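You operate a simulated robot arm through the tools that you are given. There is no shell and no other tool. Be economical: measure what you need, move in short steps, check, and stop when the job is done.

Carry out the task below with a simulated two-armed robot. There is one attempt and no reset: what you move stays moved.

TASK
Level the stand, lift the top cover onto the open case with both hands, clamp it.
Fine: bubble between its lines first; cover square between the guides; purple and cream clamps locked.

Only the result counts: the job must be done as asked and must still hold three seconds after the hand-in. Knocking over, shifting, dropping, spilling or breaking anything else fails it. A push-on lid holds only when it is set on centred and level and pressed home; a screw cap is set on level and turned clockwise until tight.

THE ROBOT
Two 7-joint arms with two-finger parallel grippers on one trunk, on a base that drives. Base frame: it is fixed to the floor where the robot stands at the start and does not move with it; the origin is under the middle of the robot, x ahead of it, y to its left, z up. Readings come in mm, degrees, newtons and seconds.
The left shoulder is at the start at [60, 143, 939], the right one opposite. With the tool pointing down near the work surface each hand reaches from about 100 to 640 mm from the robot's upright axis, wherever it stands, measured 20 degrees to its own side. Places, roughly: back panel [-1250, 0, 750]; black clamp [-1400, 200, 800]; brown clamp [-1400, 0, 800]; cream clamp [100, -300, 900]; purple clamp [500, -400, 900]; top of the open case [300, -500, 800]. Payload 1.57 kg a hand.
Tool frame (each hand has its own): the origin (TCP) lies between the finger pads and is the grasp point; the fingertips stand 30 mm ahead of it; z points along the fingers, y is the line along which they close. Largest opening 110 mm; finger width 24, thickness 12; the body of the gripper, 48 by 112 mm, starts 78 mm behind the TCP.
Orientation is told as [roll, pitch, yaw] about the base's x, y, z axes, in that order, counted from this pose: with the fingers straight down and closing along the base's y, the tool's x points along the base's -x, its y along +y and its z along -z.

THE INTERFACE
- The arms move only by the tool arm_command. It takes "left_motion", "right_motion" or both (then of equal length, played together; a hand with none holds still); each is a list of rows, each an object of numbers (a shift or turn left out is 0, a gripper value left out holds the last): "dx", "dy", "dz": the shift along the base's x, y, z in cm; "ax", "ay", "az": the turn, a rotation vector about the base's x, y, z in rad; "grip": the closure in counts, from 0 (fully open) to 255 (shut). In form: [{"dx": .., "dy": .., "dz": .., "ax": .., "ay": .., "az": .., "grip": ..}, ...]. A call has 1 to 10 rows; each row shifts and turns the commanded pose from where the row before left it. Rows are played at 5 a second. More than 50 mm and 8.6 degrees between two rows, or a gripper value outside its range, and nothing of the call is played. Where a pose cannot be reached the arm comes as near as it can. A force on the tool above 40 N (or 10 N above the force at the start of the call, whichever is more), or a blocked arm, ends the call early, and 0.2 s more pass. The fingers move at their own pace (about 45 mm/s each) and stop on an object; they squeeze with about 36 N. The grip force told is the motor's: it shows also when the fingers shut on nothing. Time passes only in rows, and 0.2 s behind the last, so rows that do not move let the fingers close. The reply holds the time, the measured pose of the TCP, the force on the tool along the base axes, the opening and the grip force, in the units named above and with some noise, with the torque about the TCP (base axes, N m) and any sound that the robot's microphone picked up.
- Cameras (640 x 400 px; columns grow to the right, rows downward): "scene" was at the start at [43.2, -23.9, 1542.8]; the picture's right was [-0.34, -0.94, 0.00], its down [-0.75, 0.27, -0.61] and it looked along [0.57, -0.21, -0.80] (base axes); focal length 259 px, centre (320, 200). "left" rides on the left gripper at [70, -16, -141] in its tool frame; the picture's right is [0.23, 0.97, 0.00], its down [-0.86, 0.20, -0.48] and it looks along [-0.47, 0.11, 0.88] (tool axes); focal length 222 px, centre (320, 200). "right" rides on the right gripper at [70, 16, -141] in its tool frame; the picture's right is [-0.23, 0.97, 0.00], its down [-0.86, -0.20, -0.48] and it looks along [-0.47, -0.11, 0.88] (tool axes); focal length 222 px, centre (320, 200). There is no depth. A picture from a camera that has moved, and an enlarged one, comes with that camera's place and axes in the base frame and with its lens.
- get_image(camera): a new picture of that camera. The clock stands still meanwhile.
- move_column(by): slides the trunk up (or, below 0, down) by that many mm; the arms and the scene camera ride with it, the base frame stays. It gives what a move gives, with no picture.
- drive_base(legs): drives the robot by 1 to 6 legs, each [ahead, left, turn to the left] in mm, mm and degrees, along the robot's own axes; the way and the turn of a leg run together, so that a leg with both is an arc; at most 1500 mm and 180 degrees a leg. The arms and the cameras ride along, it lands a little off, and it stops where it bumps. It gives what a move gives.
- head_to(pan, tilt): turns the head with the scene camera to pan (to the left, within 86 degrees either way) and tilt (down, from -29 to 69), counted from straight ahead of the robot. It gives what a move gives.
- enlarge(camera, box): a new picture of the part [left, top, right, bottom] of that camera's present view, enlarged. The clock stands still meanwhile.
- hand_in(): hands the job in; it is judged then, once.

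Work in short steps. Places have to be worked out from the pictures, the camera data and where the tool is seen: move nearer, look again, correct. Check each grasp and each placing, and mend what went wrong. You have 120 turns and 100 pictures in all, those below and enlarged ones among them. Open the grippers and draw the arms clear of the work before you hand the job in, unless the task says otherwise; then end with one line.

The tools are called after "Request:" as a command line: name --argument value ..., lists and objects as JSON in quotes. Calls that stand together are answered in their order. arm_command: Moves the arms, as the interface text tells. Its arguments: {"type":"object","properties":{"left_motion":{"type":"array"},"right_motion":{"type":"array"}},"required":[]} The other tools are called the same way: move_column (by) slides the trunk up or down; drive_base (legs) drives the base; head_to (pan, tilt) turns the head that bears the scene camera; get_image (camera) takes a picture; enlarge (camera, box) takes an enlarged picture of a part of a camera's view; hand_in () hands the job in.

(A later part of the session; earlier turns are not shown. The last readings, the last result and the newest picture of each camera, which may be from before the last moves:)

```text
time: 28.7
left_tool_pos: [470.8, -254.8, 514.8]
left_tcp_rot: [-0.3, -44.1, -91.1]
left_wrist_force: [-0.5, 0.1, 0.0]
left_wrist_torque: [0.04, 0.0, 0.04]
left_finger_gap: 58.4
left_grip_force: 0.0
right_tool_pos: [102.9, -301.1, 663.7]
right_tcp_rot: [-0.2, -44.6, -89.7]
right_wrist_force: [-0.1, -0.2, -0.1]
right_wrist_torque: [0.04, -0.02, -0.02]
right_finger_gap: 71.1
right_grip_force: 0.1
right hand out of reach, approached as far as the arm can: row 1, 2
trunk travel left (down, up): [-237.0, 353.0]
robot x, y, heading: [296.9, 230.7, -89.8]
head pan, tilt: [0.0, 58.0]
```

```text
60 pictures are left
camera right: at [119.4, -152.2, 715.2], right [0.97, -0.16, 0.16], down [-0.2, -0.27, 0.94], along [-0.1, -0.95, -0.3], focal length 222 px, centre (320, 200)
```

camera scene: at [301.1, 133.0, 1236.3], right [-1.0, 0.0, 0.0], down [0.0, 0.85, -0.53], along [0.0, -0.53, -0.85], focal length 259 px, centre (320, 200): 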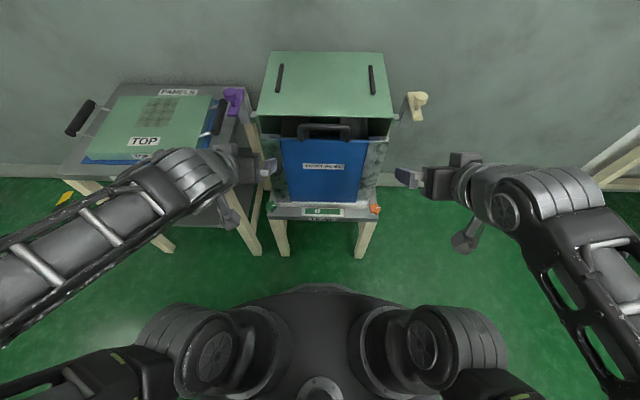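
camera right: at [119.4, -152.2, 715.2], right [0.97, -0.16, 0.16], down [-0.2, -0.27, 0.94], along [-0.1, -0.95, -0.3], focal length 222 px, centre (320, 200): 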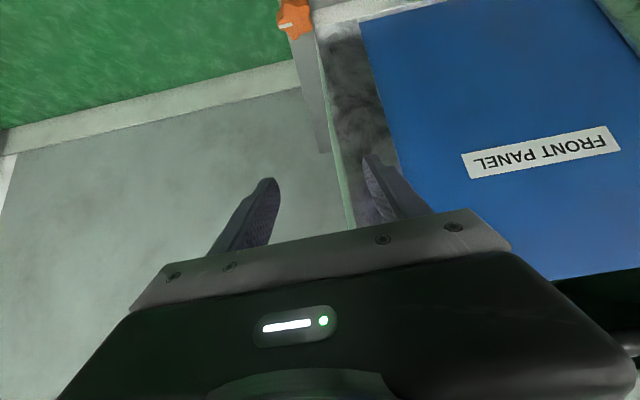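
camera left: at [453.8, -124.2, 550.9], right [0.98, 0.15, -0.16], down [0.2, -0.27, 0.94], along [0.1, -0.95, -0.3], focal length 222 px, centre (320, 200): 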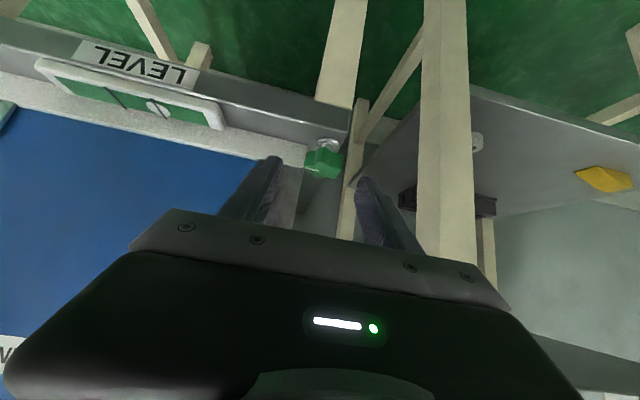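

Orange knob at ≈(107,-328,445). I bring the right hand to a pre-grasp point, backed off.

Request:
arm_command --right_motion '[{"dx": 0.5, "dy": 3.1, "dz": -3}, {"dz": -4.5}, {"dz": -4.5}, {"dz": -4.4}, {"dy": -1.5, "dz": -1.5}, {}]'

Request:
enlarge --camera "right" --box '[200, 80, 440, 240]'

```text
time: 30.1
left_tool_pos: [471.4, -253.8, 515.2]
left_tcp_rot: [-0.3, -44.1, -91.1]
left_wrist_force: [0.3, 0.0, -0.3]
left_wrist_torque: [0.01, 0.0, 0.02]
left_finger_gap: 58.2
left_grip_force: 0.2
right_tool_pos: [107.9, -286.7, 484.0]
right_tcp_rot: [-0.2, -44.5, -89.9]
right_wrist_force: [0.1, 0.2, -0.1]
right_wrist_torque: [0.0, -0.04, 0.01]
right_finger_gap: 71.1
right_grip_force: 0.0
trunk travel left (down, up): [-237.0, 353.0]
robot x, y, heading: [298.7, 231.1, -89.9]
head pan, tilt: [0.0, 58.0]
```

```text
2.50 times, centred on (320, 160) of right
camera zoom: at [125.1, -137.9, 535.5], right [0.97, -0.16, 0.16], down [-0.2, -0.27, 0.94], along [-0.11, -0.95, -0.3], focal length 555 px, centre (320, 300)
```

zoom: 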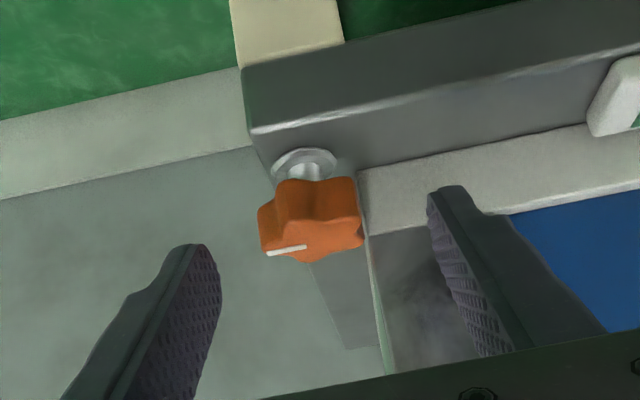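

Knob centre ≈ (105,-329,444). I advance, close on it.

Request:
arm_command --right_motion '[{"dx": -0.3, "dy": -0.9, "dz": -0.9, "grip": 130}, {"dy": -0.9, "dz": -0.9}, {"dy": -0.9, "dz": -0.9}, {"grip": 255}, {}, {}]'

```text
time: 31.5
left_tool_pos: [471.5, -254.5, 515.3]
left_tcp_rot: [-0.3, -44.2, -90.9]
left_wrist_force: [0.1, 0.3, -0.3]
left_wrist_torque: [-0.04, 0.01, 0.02]
left_finger_gap: 58.1
left_grip_force: 0.0
right_tool_pos: [105.0, -310.3, 456.9]
right_tcp_rot: [-0.2, -44.4, -89.7]
right_wrist_force: [9.5, 27.8, 14.7]
right_wrist_torque: [0.21, -0.25, 0.3]
right_finger_gap: 39.0
right_grip_force: 32.3
trunk travel left (down, up): [-237.0, 353.0]
robot x, y, heading: [296.7, 232.0, -89.7]
head pan, tilt: [0.0, 58.0]
```

Gripped. Now a counter-clockwise stroke of 48° about the knob axis.

Request:
arm_command --right_motion '[{"dy": 0.2}, {"az": 0.14, "dx": -0.25}, {"az": 0.14, "dx": -0.25, "dy": -0.05}, {"az": 0.14, "dx": -0.23, "dy": -0.09}, {"az": 0.14, "dx": -0.22, "dy": -0.11}, {"az": 0.14, "dx": -0.21, "dy": -0.15}, {"az": 0.14, "dx": -0.18, "dy": -0.18}, {}]'

Request:
enlarge --camera "scene" --box '[250, 180, 400, 230]'

```text
time: 32.3
left_tool_pos: [468.0, -257.3, 513.2]
left_tcp_rot: [-0.2, -44.0, -91.2]
left_wrist_force: [0.3, -0.4, 0.1]
left_wrist_torque: [0.01, -0.01, -0.01]
left_finger_gap: 58.2
left_grip_force: 0.0
right_tool_pos: [101.6, -305.9, 466.9]
right_tcp_rot: [-1.3, -43.6, -76.4]
right_wrist_force: [-5.9, -21.6, -28.4]
right_wrist_torque: [-0.13, -0.35, -0.2]
right_finger_gap: 36.9
right_grip_force: 43.7
right hand out of reach, approached as far as the arm can: row 2, 3
trunk travel left (down, up): [-237.0, 353.0]
robot x, y, heading: [293.2, 229.1, -89.8]
head pan, tilt: [0.0, 58.0]
stopped in row 3 (right hand): the force on the tool passed its limit at 110 N (the readings are from after the stop); the commanded pose is now the measured one
```

```text
4.27 times, centred on (325, 205) of scene
camera zoom: at [299.4, 190.1, 1235.8], right [-1.0, 0.0, 0.0], down [0.0, 0.85, -0.53], along [0.0, -0.53, -0.85], focal length 1106 px, centre (299, 179)
```

zoom: 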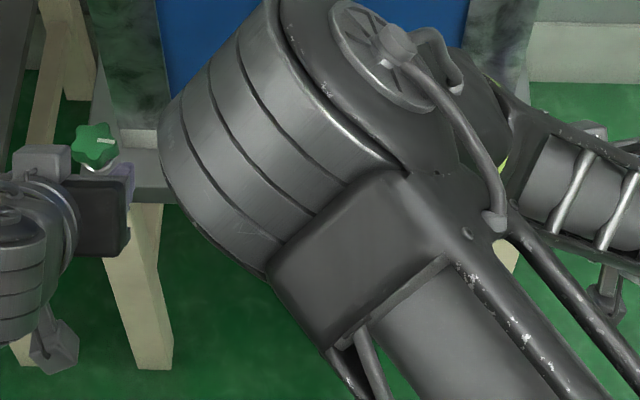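

The right arm ran out of reach and its elbow swung inward. I open it and back the whole robot off to free it gently.

Request:
arm_command --right_motion '[{"grip": 60}, {}, {}]'

Request:
drive_base --legs '[[-100, 0, 0]]'

Request:
get_image --camera "scene"

```text
time: 33.1
left_tool_pos: [470.0, -255.9, 514.4]
left_tcp_rot: [-0.4, -44.1, -91.2]
left_wrist_force: [-0.1, 0.0, 1.0]
left_wrist_torque: [0.01, -0.04, 0.0]
left_finger_gap: 58.3
left_grip_force: 0.0
right_tool_pos: [102.9, -303.6, 472.5]
right_tcp_rot: [-1.5, -44.0, -76.2]
right_wrist_force: [-0.2, 1.1, 0.5]
right_wrist_torque: [-0.01, -0.01, -0.01]
right_finger_gap: 84.5
right_grip_force: 0.0
trunk travel left (down, up): [-237.0, 353.0]
robot x, y, heading: [298.7, 228.2, -89.7]
head pan, tilt: [0.0, 58.0]
```

```text
time: 34.3
left_tool_pos: [468.5, -155.8, 514.1]
left_tcp_rot: [-0.3, -44.1, -91.2]
left_wrist_force: [-0.2, 0.5, -0.5]
left_wrist_torque: [-0.02, 0.02, 0.0]
left_finger_gap: 58.3
left_grip_force: 0.0
right_tool_pos: [102.9, -205.4, 472.2]
right_tcp_rot: [-1.4, -43.9, -76.3]
right_wrist_force: [0.9, -0.3, 1.5]
right_wrist_torque: [0.02, -0.01, -0.01]
right_finger_gap: 84.2
right_grip_force: 0.1
trunk travel left (down, up): [-237.0, 353.0]
robot x, y, heading: [297.5, 330.1, -89.7]
head pan, tilt: [0.0, 58.0]
```

```text
57 pictures are left
camera scene: at [300.2, 293.4, 1236.3], right [-1.0, 0.0, 0.0], down [0.0, 0.85, -0.53], along [0.0, -0.53, -0.85], focal length 259 px, centre (320, 200)
```

scene: 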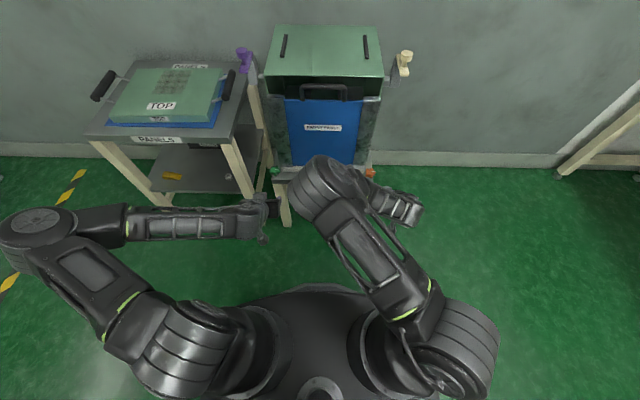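

I move the right hand up and outward to uncover the level.

Request:
arm_command --right_motion '[{"dx": -3, "dz": 3.5, "az": -0.12}, {"dx": -3, "dz": 3.5, "az": -0.12}, {"dx": -3, "dz": 3.5}, {"dx": -3, "dz": 3.5}, {"dx": -3, "dz": 3.5, "ax": 0.13}, {"dx": -3, "dz": 3.5, "ax": 0.13}, {"dx": -3, "dz": 3.5, "ax": 0.13}, {"dz": 3.5, "ax": 0.13}, {"dz": 3.5, "ax": 0.13}, {"dz": 3.5, "ax": 0.13}]'

Request:
get_image --camera "scene"

```text
time: 36.5
left_tool_pos: [469.2, -154.3, 516.7]
left_tcp_rot: [-0.3, -44.2, -91.2]
left_wrist_force: [-0.1, 0.3, -1.0]
left_wrist_torque: [-0.05, 0.01, -0.01]
left_finger_gap: 58.3
left_grip_force: 0.1
right_tool_pos: [-51.6, -185.5, 823.4]
right_tcp_rot: [-1.6, -5.1, -90.1]
right_wrist_force: [-0.1, -1.0, 0.2]
right_wrist_torque: [-0.04, -0.02, 0.01]
right_finger_gap: 84.2
right_grip_force: 0.1
right hand out of reach, approached as far as the arm can: row 7, 8, 9, 10
trunk travel left (down, up): [-237.0, 353.0]
robot x, y, heading: [295.2, 330.5, -89.7]
head pan, tilt: [0.0, 58.0]
```

```text
56 pictures are left
camera scene: at [300.0, 294.3, 1236.3], right [-1.0, 0.0, 0.0], down [0.0, 0.85, -0.53], along [0.0, -0.53, -0.85], focal length 259 px, centre (320, 200)
```

scene: 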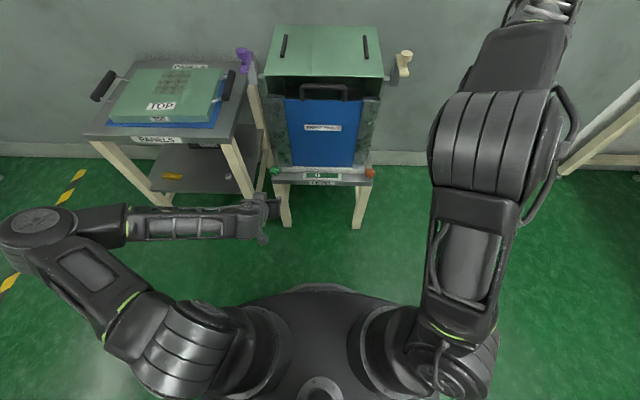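

Left arm config works for the green knob. I drive forward again and use repeated clockwise strokes on it.

Request:
drive_base --legs '[[100, 0, 0]]'

Request:
enlarge --camera "left" --box '[200, 80, 440, 240]'

Request:
enlarge --camera "scene" --box '[250, 170, 400, 220]'

```text
time: 37.6
left_tool_pos: [469.2, -254.0, 514.0]
left_tcp_rot: [-0.3, -44.1, -91.3]
left_wrist_force: [-1.0, 0.1, -0.5]
left_wrist_torque: [0.01, 0.01, 0.02]
left_finger_gap: 58.2
left_grip_force: 0.0
right_tool_pos: [-48.7, -284.4, 822.4]
right_tcp_rot: [-1.5, -5.0, -90.0]
right_wrist_force: [0.2, -1.1, 0.0]
right_wrist_torque: [0.01, -0.02, -0.01]
right_finger_gap: 84.2
right_grip_force: 0.1
trunk travel left (down, up): [-237.0, 353.0]
robot x, y, heading: [296.1, 229.0, -90.1]
head pan, tilt: [0.0, 58.0]
```

```text
2.50 times, centred on (320, 160) of left
camera zoom: at [457.1, -105.3, 566.8], right [0.98, 0.14, -0.16], down [0.2, -0.29, 0.94], along [0.09, -0.95, -0.31], focal length 555 px, centre (320, 300)
```

zoom: 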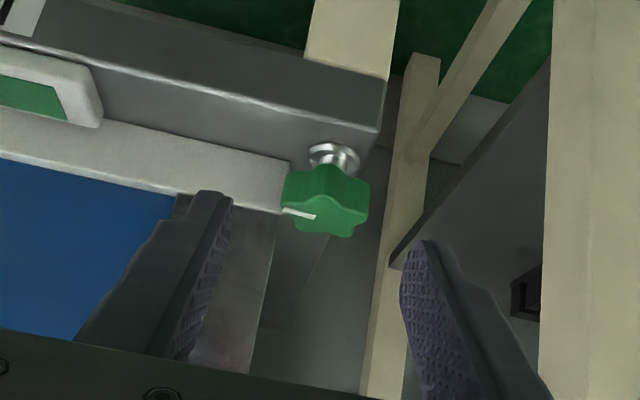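

```text
4.27 times, centred on (325, 195) of scene
camera zoom: at [300.4, 195.3, 1236.2], right [-1.0, 0.0, 0.0], down [0.0, 0.85, -0.53], along [0.0, -0.53, -0.85], focal length 1106 px, centre (299, 221)
```

zoom: 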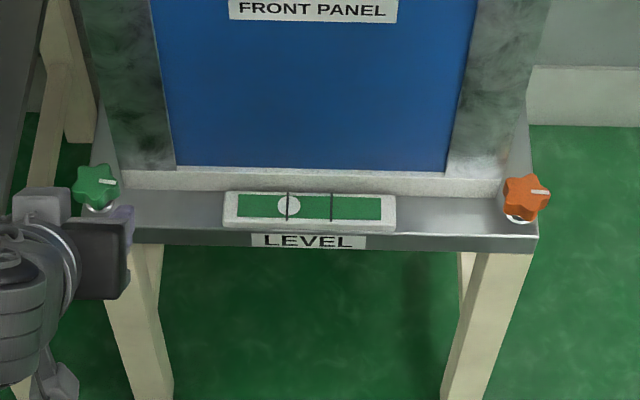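

Approach with φ≈+10° and grip.

Request:
arm_command --left_motion '[{"dx": 0.1, "dy": -1.8, "dz": -1.8, "az": 0.09}, {"dy": -2.0, "dz": -1.8, "az": 0.09}, {"dy": -1.2, "dz": -1.0}, {"dy": -1.1, "dz": -0.8}, {"grip": 255}, {}, {}]'

```text
time: 39.2
left_tool_pos: [470.5, -314.0, 460.6]
left_tcp_rot: [-0.4, -44.1, -80.9]
left_wrist_force: [-4.3, -1.1, -2.1]
left_wrist_torque: [-0.19, -0.03, -0.08]
left_finger_gap: 36.9
left_grip_force: 28.4
right_tool_pos: [-50.8, -285.7, 821.6]
right_tcp_rot: [-1.5, -5.1, -89.9]
right_wrist_force: [0.9, -1.1, -1.0]
right_wrist_torque: [-0.02, 0.02, 0.0]
right_finger_gap: 84.1
right_grip_force: 0.1
trunk travel left (down, up): [-237.0, 353.0]
robot x, y, heading: [293.1, 232.2, -90.1]
head pan, tilt: [0.0, 58.0]
```

Clean grip. Clockwise stroke of 40°.

Request:
arm_command --left_motion '[{"az": -0.14, "dx": 0.22}, {"az": -0.14, "dx": 0.21}, {"az": -0.14, "dx": 0.21}, {"az": -0.14, "dx": 0.21, "dy": -0.06}, {"az": -0.14, "dx": 0.2, "dy": -0.1}, {}]'

Request:
enlarge --camera "scene" --box '[250, 170, 400, 220]'

```text
time: 40.6
left_tool_pos: [484.5, -318.1, 459.8]
left_tcp_rot: [0.0, -44.1, -121.0]
left_wrist_force: [14.7, -2.4, 4.6]
left_wrist_torque: [0.72, -0.29, 0.3]
left_finger_gap: 36.9
left_grip_force: 43.3
right_tool_pos: [-50.4, -285.8, 822.8]
right_tcp_rot: [-1.5, -5.2, -89.9]
right_wrist_force: [-0.2, -0.1, 0.2]
right_wrist_torque: [-0.04, -0.02, -0.04]
right_finger_gap: 84.4
right_grip_force: 0.1
trunk travel left (down, up): [-237.0, 353.0]
robot x, y, heading: [297.2, 231.7, -90.1]
head pan, tilt: [0.0, 58.0]
```

```text
4.27 times, centred on (325, 195) of scene
camera zoom: at [301.1, 195.4, 1236.3], right [-1.0, 0.0, 0.0], down [0.0, 0.85, -0.53], along [0.0, -0.53, -0.85], focal length 1106 px, centre (299, 221)
```

zoom: 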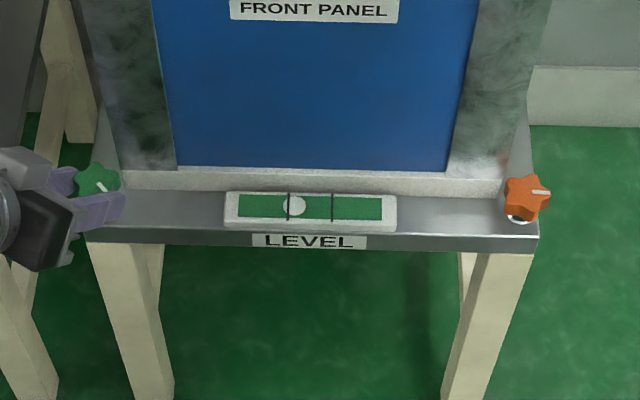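

Works: 40° moved the bubble ~5.5 px of the ~22 needed; about 115° more. I release, lift and wind back the hand.

Request:
arm_command --left_motion '[{"grip": 95}, {}, {"dz": 2}, {"dz": 2}, {"az": 0.14, "dx": -0.3, "dy": 0.1}, {"az": 0.14, "dx": -0.3, "dy": 0.1}, {"az": 0.14, "dx": -0.3, "dy": 0.1}, {"az": 0.14, "dx": -0.25}, {"az": 0.14, "dx": -0.25}, {}]'

```text
time: 42.8
left_tool_pos: [466.1, -313.1, 501.1]
left_tcp_rot: [-0.4, -44.1, -80.8]
left_wrist_force: [-1.5, 3.1, 1.5]
left_wrist_torque: [0.01, 0.11, -0.23]
left_finger_gap: 69.7
left_grip_force: 0.3
right_tool_pos: [-49.9, -284.6, 823.0]
right_tcp_rot: [-1.4, -5.2, -89.9]
right_wrist_force: [-0.3, -0.2, 0.4]
right_wrist_torque: [0.01, -0.01, 0.0]
right_finger_gap: 84.3
right_grip_force: 0.1
trunk travel left (down, up): [-237.0, 353.0]
robot x, y, heading: [298.6, 236.1, -89.8]
head pan, tilt: [0.0, 58.0]
```

Next stroke: centre, narrow, lower, and close.

Request:
arm_command --left_motion '[{"dx": 0.4, "dy": 0.2, "grip": 125}, {"dz": -2}, {"dz": -2, "dy": -0.2}, {"grip": 255}, {}, {}]'

Request:
arm_command --left_motion '[{"az": -0.14, "dx": 0.22}, {"az": -0.14, "dx": 0.21}, {"az": -0.14, "dx": 0.21}, {"az": -0.14, "dx": 0.21, "dy": -0.06}, {"az": -0.14, "dx": 0.2, "dy": -0.1}, {}]'

Request:
enlarge --camera "scene" --box '[250, 170, 400, 220]'

```text
time: 44.2
left_tool_pos: [469.8, -314.2, 460.1]
left_tcp_rot: [-0.4, -44.1, -80.9]
left_wrist_force: [-8.9, -3.3, -1.4]
left_wrist_torque: [-0.3, -0.09, -0.24]
left_finger_gap: 37.9
left_grip_force: 29.9
right_tool_pos: [-50.7, -285.2, 822.6]
right_tcp_rot: [-1.6, -5.1, -89.9]
right_wrist_force: [1.2, 0.5, -0.5]
right_wrist_torque: [-0.01, 0.01, -0.02]
right_finger_gap: 84.4
right_grip_force: 0.0
trunk travel left (down, up): [-237.0, 353.0]
robot x, y, heading: [296.8, 232.9, -89.9]
head pan, tilt: [0.0, 58.0]
```

```text
time: 45.6
left_tool_pos: [484.2, -315.4, 460.6]
left_tcp_rot: [0.1, -44.1, -121.2]
left_wrist_force: [9.5, -9.8, 13.0]
left_wrist_torque: [-0.21, -0.4, 0.28]
left_finger_gap: 36.9
left_grip_force: 43.5
right_tool_pos: [-49.9, -285.6, 823.4]
right_tcp_rot: [-1.5, -5.3, -90.0]
right_wrist_force: [1.0, 0.1, -0.3]
right_wrist_torque: [0.01, -0.01, 0.01]
right_finger_gap: 84.0
right_grip_force: 0.0
trunk travel left (down, up): [-237.0, 353.0]
robot x, y, heading: [300.0, 231.9, -89.6]
head pan, tilt: [0.0, 58.0]
```

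```text
4.27 times, centred on (325, 195) of scene
camera zoom: at [300.7, 195.7, 1236.4], right [-1.0, 0.0, 0.0], down [0.0, 0.85, -0.53], along [0.0, -0.53, -0.85], focal length 1106 px, centre (299, 221)
```

zoom: 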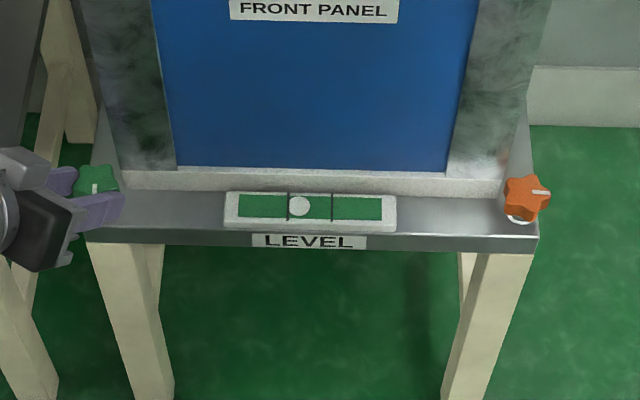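

Bubble now at 299 (lines 288/331, centre ≈ 310). Another stroke or two; release and wind back, then grip and turn.

Request:
arm_command --left_motion '[{"grip": 95}, {}, {"dz": 2}, {"dz": 2}, {"az": 0.14, "dx": -0.25, "dy": 0.1}, {"az": 0.14, "dx": -0.25, "dy": 0.1}, {"az": 0.14, "dx": -0.25, "dy": 0.1}, {"az": 0.14, "dx": -0.25}, {"az": 0.14, "dx": -0.25}, {}]'

Request:
arm_command --left_motion '[{"dx": 0.1, "grip": 125}, {"dz": -2}, {"dz": -2, "dy": -0.2}, {"grip": 255}, {}, {}]'

Request:
arm_command --left_motion '[{"az": -0.14, "dx": 0.22}, {"az": -0.14, "dx": 0.21}, {"az": -0.14, "dx": 0.21}, {"az": -0.14, "dx": 0.21, "dy": -0.06}, {"az": -0.14, "dx": 0.2, "dy": -0.1}, {}]'

Request:
enlarge --camera "scene" --box '[250, 170, 400, 220]'

```text
time: 47.8
left_tool_pos: [468.3, -312.8, 500.4]
left_tcp_rot: [-0.4, -44.1, -80.7]
left_wrist_force: [-0.8, 0.0, 0.1]
left_wrist_torque: [-0.01, -0.02, 0.02]
left_finger_gap: 69.0
left_grip_force: 0.0
right_tool_pos: [-50.3, -285.7, 822.5]
right_tcp_rot: [-1.5, -5.1, -90.0]
right_wrist_force: [0.5, 0.6, -0.8]
right_wrist_torque: [-0.01, 0.0, -0.01]
right_finger_gap: 84.1
right_grip_force: 0.0
trunk travel left (down, up): [-237.0, 353.0]
robot x, y, heading: [300.3, 231.5, -89.9]
head pan, tilt: [0.0, 58.0]
```

```text
time: 49.2
left_tool_pos: [470.1, -316.4, 460.4]
left_tcp_rot: [-0.3, -44.1, -80.8]
left_wrist_force: [-2.6, -2.4, -4.0]
left_wrist_torque: [-0.48, -0.05, -0.08]
left_finger_gap: 37.9
left_grip_force: 31.5
right_tool_pos: [-51.3, -285.0, 822.9]
right_tcp_rot: [-1.5, -5.1, -90.0]
right_wrist_force: [-0.2, 0.1, 0.2]
right_wrist_torque: [-0.01, -0.02, 0.03]
right_finger_gap: 84.1
right_grip_force: 0.0
trunk travel left (down, up): [-237.0, 353.0]
robot x, y, heading: [297.5, 234.3, -89.7]
head pan, tilt: [0.0, 58.0]
```

```text
time: 50.6
left_tool_pos: [483.7, -317.7, 460.3]
left_tcp_rot: [0.1, -44.2, -121.0]
left_wrist_force: [14.0, -20.6, 4.2]
left_wrist_torque: [0.26, -0.7, 0.51]
left_finger_gap: 37.0
left_grip_force: 43.5
right_tool_pos: [-49.9, -285.6, 822.5]
right_tcp_rot: [-1.4, -5.1, -90.0]
right_wrist_force: [0.0, 0.3, 0.4]
right_wrist_torque: [0.01, -0.01, 0.04]
right_finger_gap: 84.0
right_grip_force: 0.0
trunk travel left (down, up): [-237.0, 353.0]
robot x, y, heading: [297.1, 227.3, -89.7]
head pan, tilt: [0.0, 58.0]
```

```text
4.27 times, centred on (325, 195) of scene
camera zoom: at [301.0, 194.4, 1236.3], right [-1.0, 0.0, 0.0], down [0.0, 0.85, -0.53], along [0.0, -0.53, -0.85], focal length 1106 px, centre (299, 221)
```

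zoom: 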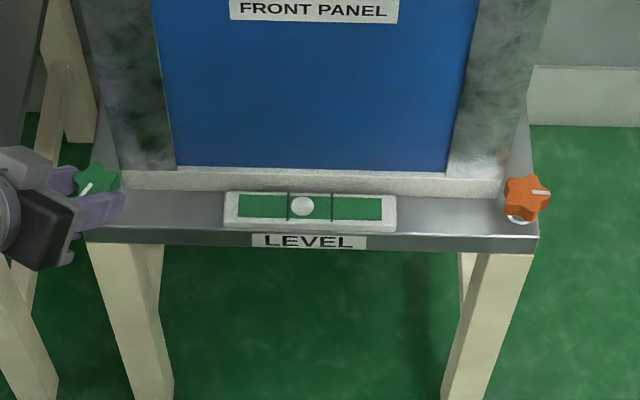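

Bubble at 302; two more strokes to centre it.

Request:
arm_command --left_motion '[{"grip": 95}, {}, {"dz": 2}, {"dz": 2}, {"az": 0.14, "dx": -0.25, "dy": 0.1}, {"az": 0.14, "dx": -0.25, "dy": 0.1}, {"az": 0.14, "dx": -0.25, "dy": 0.1}, {"az": 0.14, "dx": -0.25}, {"az": 0.14, "dx": -0.25}, {}]'

Request:
arm_command --left_motion '[{"dx": 0.1, "grip": 125}, {"dz": -2}, {"dz": -2, "dy": -0.2}, {"grip": 255}, {}, {}]'

Request:
arm_command --left_motion '[{"az": -0.14, "dx": 0.22}, {"az": -0.14, "dx": 0.21}, {"az": -0.14, "dx": 0.21}, {"az": -0.14, "dx": 0.21, "dy": -0.06}, {"az": -0.14, "dx": 0.2, "dy": -0.1}, {}]'

Request:
arm_command --left_motion '[{"grip": 95}, {}, {"dz": 2}, {"dz": 2}, {"az": 0.14, "dx": -0.25, "dy": 0.1}, {"az": 0.14, "dx": -0.25, "dy": 0.1}, {"az": 0.14, "dx": -0.25, "dy": 0.1}, {"az": 0.14, "dx": -0.25}, {"az": 0.14, "dx": -0.25}, {}]'

Request:
enlarge --camera "scene" --box '[250, 170, 400, 220]'

```text
time: 52.8
left_tool_pos: [468.8, -312.5, 500.8]
left_tcp_rot: [-0.3, -44.0, -80.8]
left_wrist_force: [0.7, -0.5, -0.3]
left_wrist_torque: [0.01, 0.01, -0.02]
left_finger_gap: 68.9
left_grip_force: 0.1
right_tool_pos: [-50.7, -284.9, 823.4]
right_tcp_rot: [-1.5, -5.1, -90.0]
right_wrist_force: [-0.3, -0.8, 0.1]
right_wrist_torque: [0.0, 0.0, 0.04]
right_finger_gap: 84.2
right_grip_force: 0.0
trunk travel left (down, up): [-237.0, 353.0]
robot x, y, heading: [296.5, 234.3, -89.6]
head pan, tilt: [0.0, 58.0]
```

```text
time: 54.2
left_tool_pos: [469.5, -315.3, 460.9]
left_tcp_rot: [-0.3, -44.2, -80.8]
left_wrist_force: [0.4, -0.2, -2.4]
left_wrist_torque: [-0.44, -0.12, -0.03]
left_finger_gap: 37.5
left_grip_force: 31.2
right_tool_pos: [-50.9, -285.3, 822.4]
right_tcp_rot: [-1.5, -5.1, -89.9]
right_wrist_force: [-0.6, -0.3, 0.3]
right_wrist_torque: [0.04, -0.02, -0.01]
right_finger_gap: 84.4
right_grip_force: 0.0
trunk travel left (down, up): [-237.0, 353.0]
robot x, y, heading: [301.6, 233.0, -89.7]
head pan, tilt: [0.0, 58.0]
```

```text
time: 55.6
left_tool_pos: [484.2, -317.3, 461.2]
left_tcp_rot: [0.3, -44.0, -121.0]
left_wrist_force: [20.0, -12.9, 7.3]
left_wrist_torque: [-0.07, -0.81, 0.51]
left_finger_gap: 37.6
left_grip_force: 43.7
right_tool_pos: [-49.4, -285.9, 822.7]
right_tcp_rot: [-1.5, -5.2, -90.0]
right_wrist_force: [0.6, -0.3, 0.3]
right_wrist_torque: [-0.01, 0.01, 0.01]
right_finger_gap: 83.9
right_grip_force: 0.0
trunk travel left (down, up): [-237.0, 353.0]
robot x, y, heading: [297.4, 231.7, -90.0]
head pan, tilt: [0.0, 58.0]
```

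```text
time: 57.8
left_tool_pos: [466.8, -314.1, 501.0]
left_tcp_rot: [-0.3, -44.2, -80.7]
left_wrist_force: [0.1, 0.2, 0.3]
left_wrist_torque: [-0.02, 0.0, 0.04]
left_finger_gap: 69.0
left_grip_force: 0.2
right_tool_pos: [-49.8, -285.3, 823.4]
right_tcp_rot: [-1.5, -5.1, -90.0]
right_wrist_force: [0.2, 0.5, 0.4]
right_wrist_torque: [-0.05, 0.04, 0.03]
right_finger_gap: 84.1
right_grip_force: 0.0
trunk travel left (down, up): [-237.0, 353.0]
robot x, y, heading: [298.4, 233.0, -90.1]
head pan, tilt: [0.0, 58.0]
```

```text
4.27 times, centred on (325, 195) of scene
camera zoom: at [300.3, 195.2, 1236.2], right [-1.0, 0.0, 0.0], down [0.0, 0.85, -0.53], along [0.0, -0.53, -0.85], focal length 1106 px, centre (299, 221)
```

zoom: 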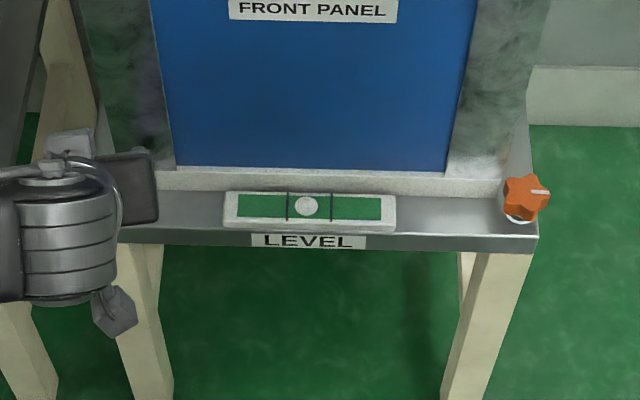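

The bubble is centred between the lines (306 vs middle 308). I retreat the left hand, raise the trunk, and inspect the case top closely.

Request:
arm_command --left_motion '[{"dx": 0.3, "dy": 1, "dz": 2}, {"dy": 3, "dz": 3}, {"dy": 3, "dz": 3}]'

Request:
drive_base --legs '[[-100, 0, 0]]'

Request:
move_column --by 330

Request:
arm_command --left_motion '[{"ax": 0.13, "dz": 3}, {"ax": 0.13, "dz": 3}, {"ax": 0.13, "dz": 3}, {"ax": 0.13, "dz": 3}, {"ax": 0.13, "dz": 3}, {"ax": 0.12, "dz": 3}]'

Request:
get_image --camera "scene"

```text
time: 58.6
left_tool_pos: [472.0, -243.1, 580.8]
left_tcp_rot: [-0.3, -44.1, -80.8]
left_wrist_force: [-1.1, 0.2, 0.2]
left_wrist_torque: [0.02, 0.0, 0.01]
left_finger_gap: 68.9
left_grip_force: 0.0
right_tool_pos: [-51.1, -284.7, 821.3]
right_tcp_rot: [-1.5, -5.1, -89.9]
right_wrist_force: [0.0, -1.2, -0.2]
right_wrist_torque: [0.01, -0.01, 0.03]
right_finger_gap: 84.3
right_grip_force: 0.0
trunk travel left (down, up): [-237.0, 353.0]
robot x, y, heading: [296.9, 230.2, -90.1]
head pan, tilt: [0.0, 58.0]
```

```text
time: 59.8
left_tool_pos: [470.7, -143.3, 581.2]
left_tcp_rot: [-0.3, -44.1, -80.8]
left_wrist_force: [-0.9, -0.2, 0.4]
left_wrist_torque: [-0.03, 0.0, -0.01]
left_finger_gap: 69.0
left_grip_force: 0.0
right_tool_pos: [-52.0, -185.1, 823.2]
right_tcp_rot: [-1.5, -5.1, -90.1]
right_wrist_force: [-0.3, -0.9, -0.1]
right_wrist_torque: [0.0, -0.03, -0.04]
right_finger_gap: 84.3
right_grip_force: 0.1
trunk travel left (down, up): [-237.0, 353.0]
robot x, y, heading: [300.5, 332.6, -89.8]
head pan, tilt: [0.0, 58.0]
```

```text
time: 63.0
left_tool_pos: [472.6, -144.5, 911.6]
left_tcp_rot: [-0.3, -44.1, -80.9]
left_wrist_force: [-0.5, 0.2, 0.3]
left_wrist_torque: [0.03, -0.01, 0.02]
left_finger_gap: 69.2
left_grip_force: 0.2
right_tool_pos: [-51.5, -185.6, 1152.2]
right_tcp_rot: [-1.5, -5.1, -90.0]
right_wrist_force: [0.0, -1.5, 0.6]
right_wrist_torque: [-0.01, -0.01, 0.0]
right_finger_gap: 84.4
right_grip_force: 0.2
trunk travel left (down, up): [-567.0, 23.0]
robot x, y, heading: [296.4, 331.6, -89.7]
head pan, tilt: [0.0, 58.0]
```

```text
time: 64.4
left_tool_pos: [467.8, -143.3, 1092.1]
left_tcp_rot: [6.0, -0.4, -83.5]
left_wrist_force: [-0.7, 0.3, 0.6]
left_wrist_torque: [-0.01, 0.04, 0.02]
left_finger_gap: 68.9
left_grip_force: 0.0
right_tool_pos: [-53.0, -184.7, 1151.4]
right_tcp_rot: [-1.5, -5.1, -90.1]
right_wrist_force: [-0.9, 0.2, -0.4]
right_wrist_torque: [-0.07, -0.02, 0.03]
right_finger_gap: 84.3
right_grip_force: 0.1
trunk travel left (down, up): [-567.0, 23.0]
robot x, y, heading: [297.1, 331.4, -89.9]
head pan, tilt: [0.0, 58.0]
```

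```text
49 pictures are left
camera scene: at [298.2, 294.9, 1566.2], right [-1.0, 0.0, 0.0], down [0.0, 0.85, -0.53], along [0.0, -0.53, -0.85], focal length 259 px, centre (320, 200)
```

scene: 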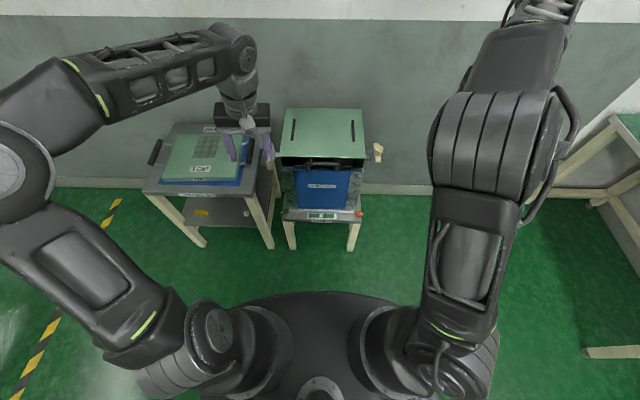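

I drive forward 200 and put the left camera over the case top.

Request:
drive_base --legs '[[200, 0, 0]]'

Request:
arm_command --left_motion '[{"dx": -4, "az": -0.11, "dz": -1}, {"dx": -4, "ay": 0.1, "dz": -1}, {"dx": -4, "dz": -2}, {"dx": -4, "dz": -2}]'

Request:
get_image --camera "left"

```text
time: 66.0
left_tool_pos: [468.3, -343.9, 1090.3]
left_tcp_rot: [6.0, -0.4, -83.7]
left_wrist_force: [0.2, -0.5, -0.5]
left_wrist_torque: [0.03, -0.01, 0.0]
left_finger_gap: 69.1
left_grip_force: 0.1
right_tool_pos: [-54.1, -385.9, 1152.2]
right_tcp_rot: [-1.4, -5.1, -90.3]
right_wrist_force: [0.1, 0.1, -0.5]
right_wrist_torque: [0.05, 0.01, 0.02]
right_finger_gap: 84.2
right_grip_force: 0.1
trunk travel left (down, up): [-567.0, 23.0]
robot x, y, heading: [294.9, 129.9, -90.2]
head pan, tilt: [0.0, 58.0]
```

```text
time: 67.0
left_tool_pos: [309.3, -342.3, 1030.5]
left_tcp_rot: [0.3, -0.4, -89.8]
left_wrist_force: [0.1, 0.2, 0.3]
left_wrist_torque: [0.0, -0.01, 0.01]
left_finger_gap: 69.0
left_grip_force: 0.1
right_tool_pos: [-53.7, -384.1, 1152.2]
right_tcp_rot: [-1.5, -5.1, -90.2]
right_wrist_force: [0.2, 0.5, 0.2]
right_wrist_torque: [-0.04, 0.02, 0.01]
right_finger_gap: 84.1
right_grip_force: 0.0
trunk travel left (down, up): [-567.0, 23.0]
robot x, y, heading: [294.9, 133.5, -90.2]
head pan, tilt: [0.0, 58.0]
```

```text
48 pictures are left
camera left: at [291.7, -271.6, 1170.0], right [0.97, 0.23, 0.0], down [0.2, -0.85, 0.48], along [0.11, -0.47, -0.87], focal length 222 px, centre (320, 200)
```

left: 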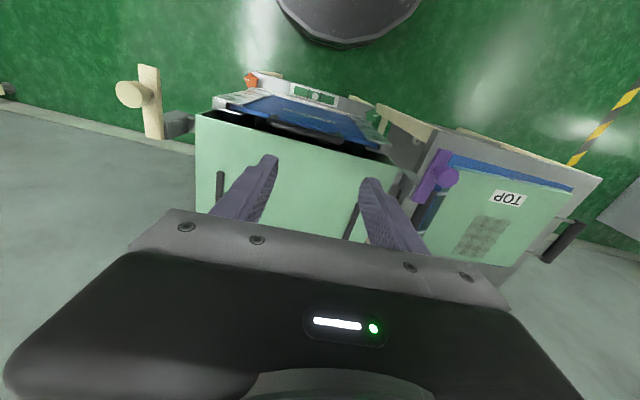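

Request:
enlarge --camera "left" --box '[180, 70, 480, 250]'

Request:
enlarge --camera "scene" --box '[130, 90, 400, 260]'

```text
2.13 times, centred on (330, 160) of left
camera zoom: at [291.7, -271.6, 1170.0], right [0.97, 0.23, 0.0], down [0.2, -0.85, 0.48], along [0.11, -0.47, -0.87], focal length 474 px, centre (299, 285)
```

zoom: 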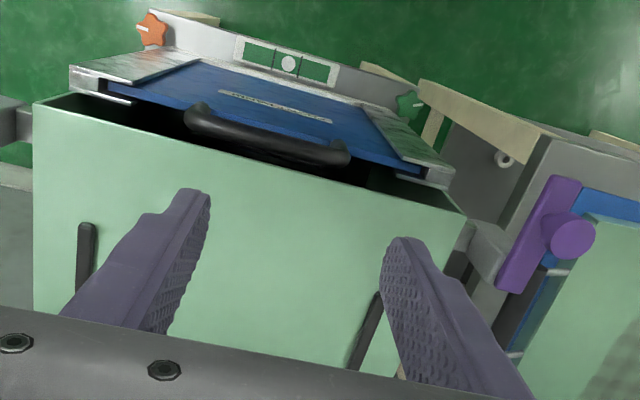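

```text
2.35 times, centred on (265, 175) of scene
camera zoom: at [299.2, 94.9, 1566.3], right [-1.0, 0.0, 0.0], down [0.0, 0.85, -0.53], along [0.0, -0.53, -0.85], focal length 610 px, centre (449, 259)
```

zoom: 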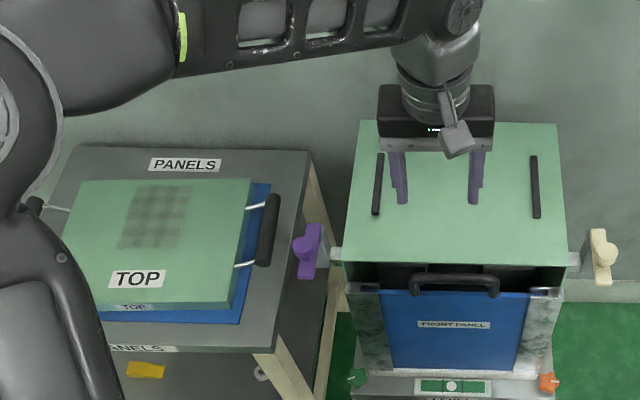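

Triangulation: the cover slab (≈330×275, top z≈652, yawed ≈2°) is centred near (833,-517); handles ≈(614,-514,680) and (1045,-506,680). The case top is ≈330×283 centred near (285,-511,808). I move in front of the table.

Request:
drive_base --legs '[[0, 535, 0], [60, 0, 0]]'

Request:
arm_command --left_motion '[{"dx": 4.5}, {"dx": 4.5}, {"dx": 4.5}, {"dx": 4.5}, {"dx": 2}, {}]' --right_motion '[{"dx": 4.5, "dz": -1}, {"dx": 4.5, "dz": -1}, {"dx": 3, "ay": -0.03, "ax": 0.08}, {"dz": -2}, {"dz": -2}, {}]'

Request:
get_image --camera "scene"

```text
time: 70.7
left_tool_pos: [853.5, -401.7, 1028.0]
left_tcp_rot: [0.3, -0.4, -89.5]
left_wrist_force: [0.5, -0.7, -0.2]
left_wrist_torque: [0.03, 0.02, 0.0]
left_finger_gap: 68.7
left_grip_force: 0.0
right_tool_pos: [491.1, -445.5, 1151.6]
right_tcp_rot: [-1.5, -5.0, -89.8]
right_wrist_force: [0.3, 0.0, -1.0]
right_wrist_torque: [0.05, 0.02, -0.02]
right_finger_gap: 84.3
right_grip_force: 0.0
trunk travel left (down, up): [-567.0, 23.0]
robot x, y, heading: [834.1, 71.4, -89.6]
head pan, tilt: [0.0, 58.0]
```

```text
time: 72.1
left_tool_pos: [1053.8, -399.7, 1029.5]
left_tcp_rot: [0.3, -0.4, -89.5]
left_wrist_force: [-0.1, -0.2, -0.2]
left_wrist_torque: [0.02, 0.03, 0.0]
left_finger_gap: 69.3
left_grip_force: 0.1
right_tool_pos: [608.3, -446.1, 1093.7]
right_tcp_rot: [0.2, -0.6, -89.8]
right_wrist_force: [0.2, -0.8, -0.4]
right_wrist_torque: [-0.02, -0.01, 0.02]
right_finger_gap: 84.5
right_grip_force: 0.1
trunk travel left (down, up): [-567.0, 23.0]
robot x, y, heading: [836.5, 76.8, -89.7]
head pan, tilt: [0.0, 58.0]
```

```text
45 pictures are left
camera scene: at [840.5, 36.4, 1566.3], right [-1.0, -0.01, 0.0], down [0.0, 0.85, -0.53], along [0.0, -0.53, -0.85], focal length 259 px, centre (320, 200)
```

scene: 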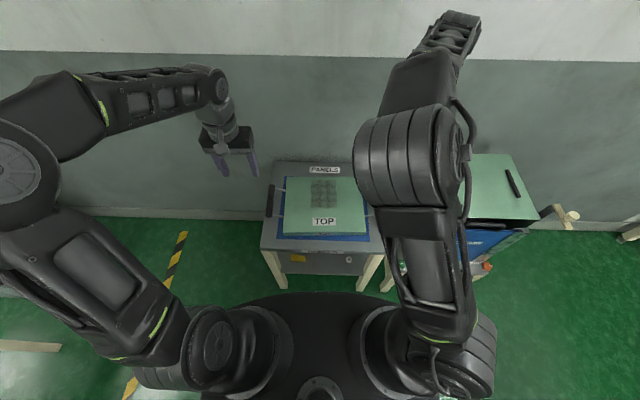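

Right arm's elbow is in an awkward position; I try returning that hand to its start-like pose to normalise it.

Request:
arm_command --right_motion '[{"dx": -4, "dy": 2.5}, {"dx": -4, "dy": 2.5}, {"dx": -4, "dy": 2.5}, {"dx": -4, "dy": 2.5}, {"dx": -4, "dy": 2.5}, {"dx": -3, "dy": 2.5}, {}]'

Request:
get_image --camera "scene"

```text
time: 73.7
left_tool_pos: [1052.9, -399.3, 1029.3]
left_tcp_rot: [0.2, -0.3, -89.5]
left_wrist_force: [-0.1, 0.0, 0.6]
left_wrist_torque: [0.03, -0.02, 0.02]
left_finger_gap: 68.9
left_grip_force: 0.2
right_tool_pos: [379.4, -295.8, 1094.7]
right_tcp_rot: [0.2, -0.5, -89.9]
right_wrist_force: [-0.5, -0.2, 0.3]
right_wrist_torque: [-0.01, 0.0, 0.0]
right_finger_gap: 84.4
right_grip_force: 0.0
trunk travel left (down, up): [-567.0, 23.0]
robot x, y, heading: [837.4, 71.8, -89.8]
head pan, tilt: [0.0, 58.0]
```

```text
44 pictures are left
camera scene: at [840.7, 36.0, 1566.2], right [-1.0, -0.01, 0.0], down [0.0, 0.85, -0.53], along [0.0, -0.53, -0.85], focal length 259 px, centre (320, 200)
```

scene: 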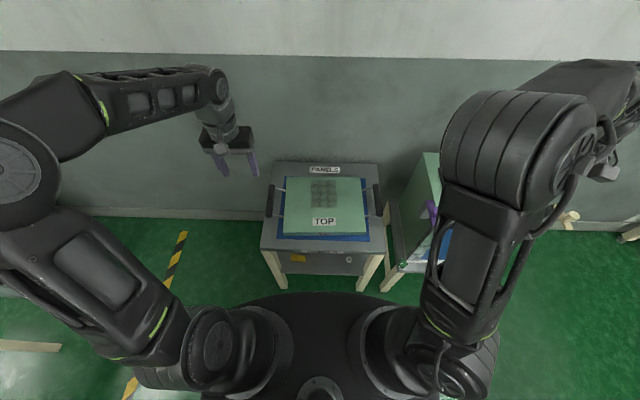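

I use this unobstructed view to measure the cover.

Request:
enlarge --camera "scene" --box '[250, 150, 400, 270]'

```text
3.33 times, centred on (325, 210) of scene
camera zoom: at [840.7, 36.0, 1566.2], right [-1.0, -0.01, 0.0], down [0.0, 0.85, -0.53], along [0.0, -0.53, -0.85], focal length 864 px, centre (303, 167)
```

zoom: 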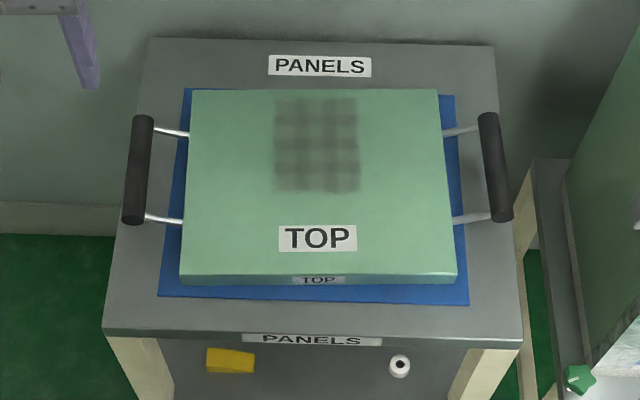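

Cover is square with the base axes, centre ≈(824,-520), handles at x≈609 and 1039, y≈-513. I move both hands above their handles and lower the trunk by 200.

Request:
arm_command --left_motion '[{"dx": -0.7, "dy": -2}, {"dx": -0.7, "dy": -2}, {"dy": -2}, {"dy": -2}, {"dy": -2}, {"dy": -1}, {}]' --right_motion '[{"dx": 4, "dy": -2.8}, {"dx": 4, "dy": -2.8}, {"dx": 4, "dy": -2.8}, {"dx": 4, "dy": -2.8}, {"dx": 4, "dy": -2.8}, {"dx": 3, "dy": -3, "dz": -2}, {"dy": -4.2, "dz": -2}]'

Request:
move_column --by -200

Request:
get_image --camera "left"

Request:
get_image --camera "right"

```text
time: 75.3
left_tool_pos: [1039.5, -509.6, 1030.1]
left_tcp_rot: [0.3, -0.3, -89.6]
left_wrist_force: [1.1, 0.3, -0.7]
left_wrist_torque: [-0.01, 0.0, -0.01]
left_finger_gap: 69.0
left_grip_force: 0.1
right_tool_pos: [620.2, -493.5, 1053.4]
right_tcp_rot: [0.3, -0.7, -89.9]
right_wrist_force: [-0.3, -0.7, -1.3]
right_wrist_torque: [0.0, 0.02, -0.01]
right_finger_gap: 84.2
right_grip_force: 0.1
right hand out of reach, approached as far as the arm can: row 7
trunk travel left (down, up): [-567.0, 23.0]
robot x, y, heading: [840.6, 73.9, -89.9]
head pan, tilt: [0.0, 58.0]
```

```text
time: 77.5
left_tool_pos: [1038.9, -508.9, 831.0]
left_tcp_rot: [0.3, -0.5, -89.6]
left_wrist_force: [-0.2, 0.3, 0.9]
left_wrist_torque: [0.02, 0.01, -0.02]
left_finger_gap: 68.9
left_grip_force: 0.2
right_tool_pos: [617.7, -491.6, 852.7]
right_tcp_rot: [0.3, -0.7, -89.9]
right_wrist_force: [-0.3, 0.2, 0.2]
right_wrist_torque: [-0.04, -0.02, 0.0]
right_finger_gap: 84.1
right_grip_force: 0.0
trunk travel left (down, up): [-367.0, 223.0]
robot x, y, heading: [836.8, 73.6, -89.7]
head pan, tilt: [0.0, 58.0]
```

```text
42 pictures are left
camera left: at [1021.7, -439.0, 970.6], right [0.97, 0.24, 0.0], down [0.2, -0.85, 0.48], along [0.12, -0.47, -0.87], focal length 222 px, centre (320, 200)
```

left: 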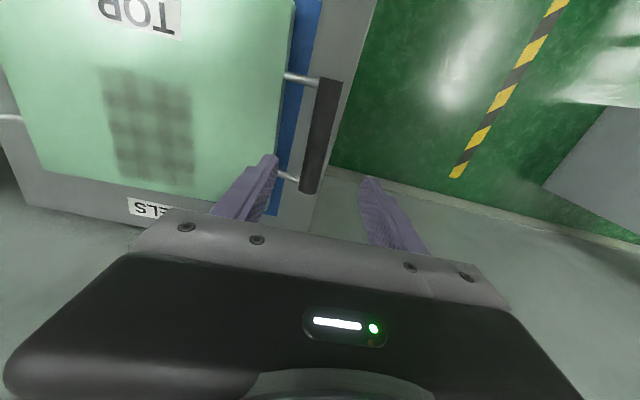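

```text
41 pictures are left
camera right: at [636.1, -422.0, 992.7], right [0.97, -0.23, 0.01], down [-0.2, -0.85, 0.49], along [-0.1, -0.48, -0.87], focal length 222 px, centre (320, 200)
```

right: 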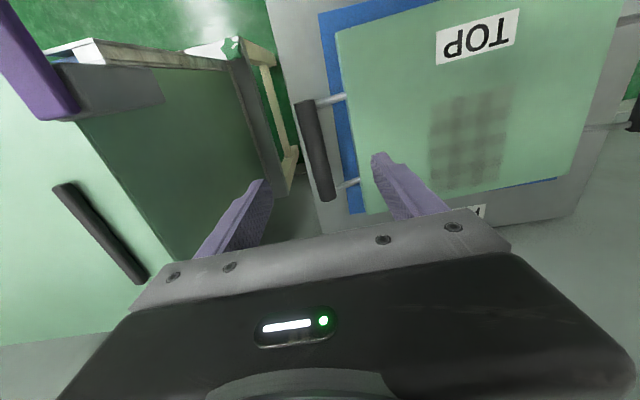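

Handles located: left ≈(1037,-504,691), right ≈(615,-503,698). I drive 40 mm closer and descend halfway with 52 mm gaps.

Request:
drive_base --legs '[[40, 0, 0]]'

Request:
arm_command --left_motion '[{"dx": -0.2, "dy": 2.3, "grip": 135}, {"dy": 2.2}, {"dz": -2}, {"dz": -2}, {"dz": -2}, {}]' --right_motion '[{"dx": -0.3, "dy": 1.5, "grip": 135}, {"dy": 1.4, "dz": -2}, {"dz": -2}, {"dz": -2}, {"dz": -2}, {}]'

Request:
get_image --camera "left"

Request:
get_image --camera "right"

```text
time: 78.3
left_tool_pos: [1038.8, -548.8, 830.7]
left_tcp_rot: [0.3, -0.3, -89.5]
left_wrist_force: [-0.6, -0.1, -0.2]
left_wrist_torque: [0.03, 0.0, -0.01]
left_finger_gap: 69.2
left_grip_force: 0.1
right_tool_pos: [620.0, -533.0, 852.4]
right_tcp_rot: [0.2, -0.6, -89.8]
right_wrist_force: [0.0, 0.2, 0.0]
right_wrist_torque: [0.03, 0.0, 0.02]
right_finger_gap: 84.0
right_grip_force: 0.0
trunk travel left (down, up): [-367.0, 223.0]
robot x, y, heading: [837.3, 34.5, -89.9]
head pan, tilt: [0.0, 58.0]
```

```text
time: 79.7
left_tool_pos: [1037.5, -504.6, 770.3]
left_tcp_rot: [0.3, -0.3, -89.6]
left_wrist_force: [-0.7, -0.3, -0.8]
left_wrist_torque: [0.03, 0.0, -0.01]
left_finger_gap: 51.4
left_grip_force: 0.0
right_tool_pos: [616.3, -503.4, 773.4]
right_tcp_rot: [0.1, -0.8, -89.9]
right_wrist_force: [0.5, 0.0, 0.7]
right_wrist_torque: [-0.01, 0.0, 0.01]
right_finger_gap: 51.8
right_grip_force: 0.1
trunk travel left (down, up): [-367.0, 223.0]
robot x, y, heading: [837.0, 36.3, -89.6]
head pan, tilt: [0.0, 58.0]
```

```text
40 pictures are left
camera left: at [1019.8, -434.6, 910.8], right [0.97, 0.24, 0.0], down [0.2, -0.85, 0.48], along [0.12, -0.47, -0.87], focal length 222 px, centre (320, 200)
```

left: 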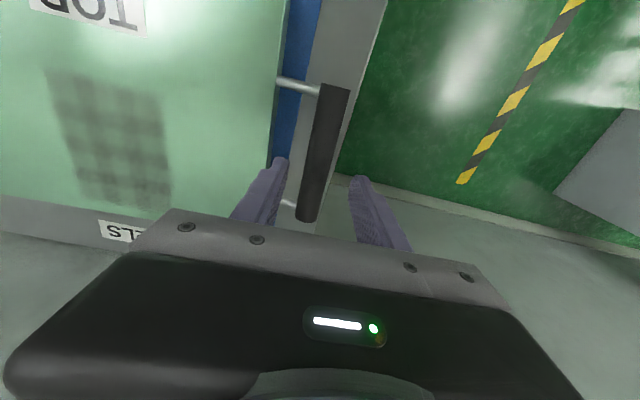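

```text
39 pictures are left
camera right: at [632.5, -432.3, 912.3], right [0.97, -0.23, 0.01], down [-0.2, -0.85, 0.49], along [-0.11, -0.48, -0.87], focal length 222 px, centre (320, 200)
```

right: 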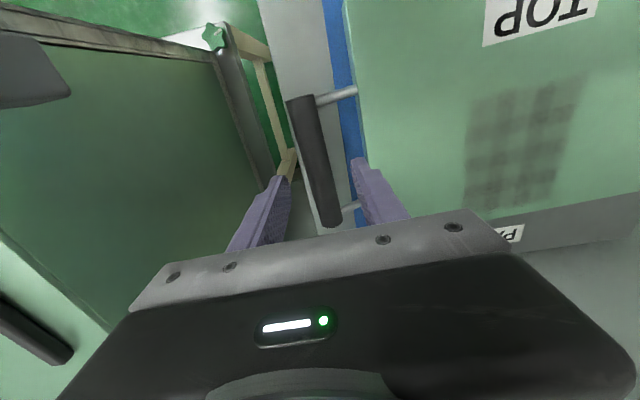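

Both aligned within a few mm. Descend to the bars and close.

Request:
arm_command --left_motion '[{"dy": 0.2, "dz": -2}, {"dz": -2}, {"dz": -2}, {"dz": -1.8}, {}, {"grip": 255}, {}, {}]' --right_motion '[{"dx": -0.3, "dy": 0.1, "dz": -2}, {"dz": -2}, {"dz": -2}, {"dz": -1.9}, {}, {"grip": 255}, {}, {}]'

Request:
get_image --camera "left"

Request:
get_image --camera "right"

```text
time: 81.5
left_tool_pos: [1039.3, -501.8, 691.0]
left_tcp_rot: [0.4, -0.2, -89.5]
left_wrist_force: [16.6, -2.2, -1.1]
left_wrist_torque: [0.0, 0.0, 0.12]
left_finger_gap: 27.0
left_grip_force: 26.1
right_tool_pos: [614.2, -500.5, 701.9]
right_tcp_rot: [-0.2, -0.8, -90.1]
right_wrist_force: [-26.4, 3.2, -0.3]
right_wrist_torque: [-0.17, 0.24, 0.53]
right_finger_gap: 26.8
right_grip_force: 26.4
right hand out of reach, approached as far as the arm can: row 3, 4
trunk travel left (down, up): [-367.0, 223.0]
robot x, y, heading: [838.4, 34.2, -89.8]
head pan, tilt: [0.0, 58.0]
```

```text
38 pictures are left
camera left: at [1020.9, -432.1, 831.6], right [0.97, 0.24, 0.01], down [0.2, -0.85, 0.49], along [0.12, -0.47, -0.87], focal length 222 px, centre (320, 200)
```

left: 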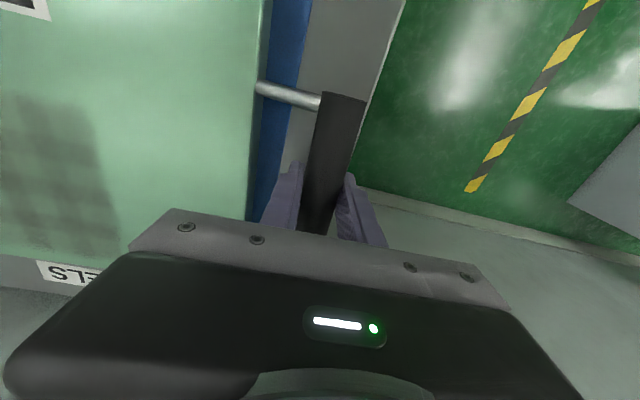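

```text
37 pictures are left
camera right: at [631.5, -430.6, 842.1], right [0.97, -0.23, 0.0], down [-0.2, -0.85, 0.49], along [-0.11, -0.48, -0.87], focal length 222 px, centre (320, 200)
```

right: 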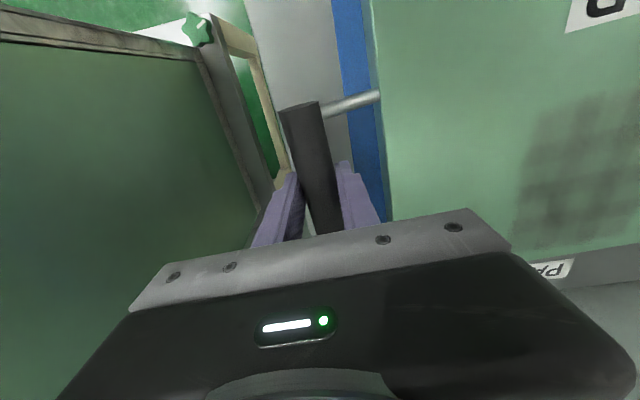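

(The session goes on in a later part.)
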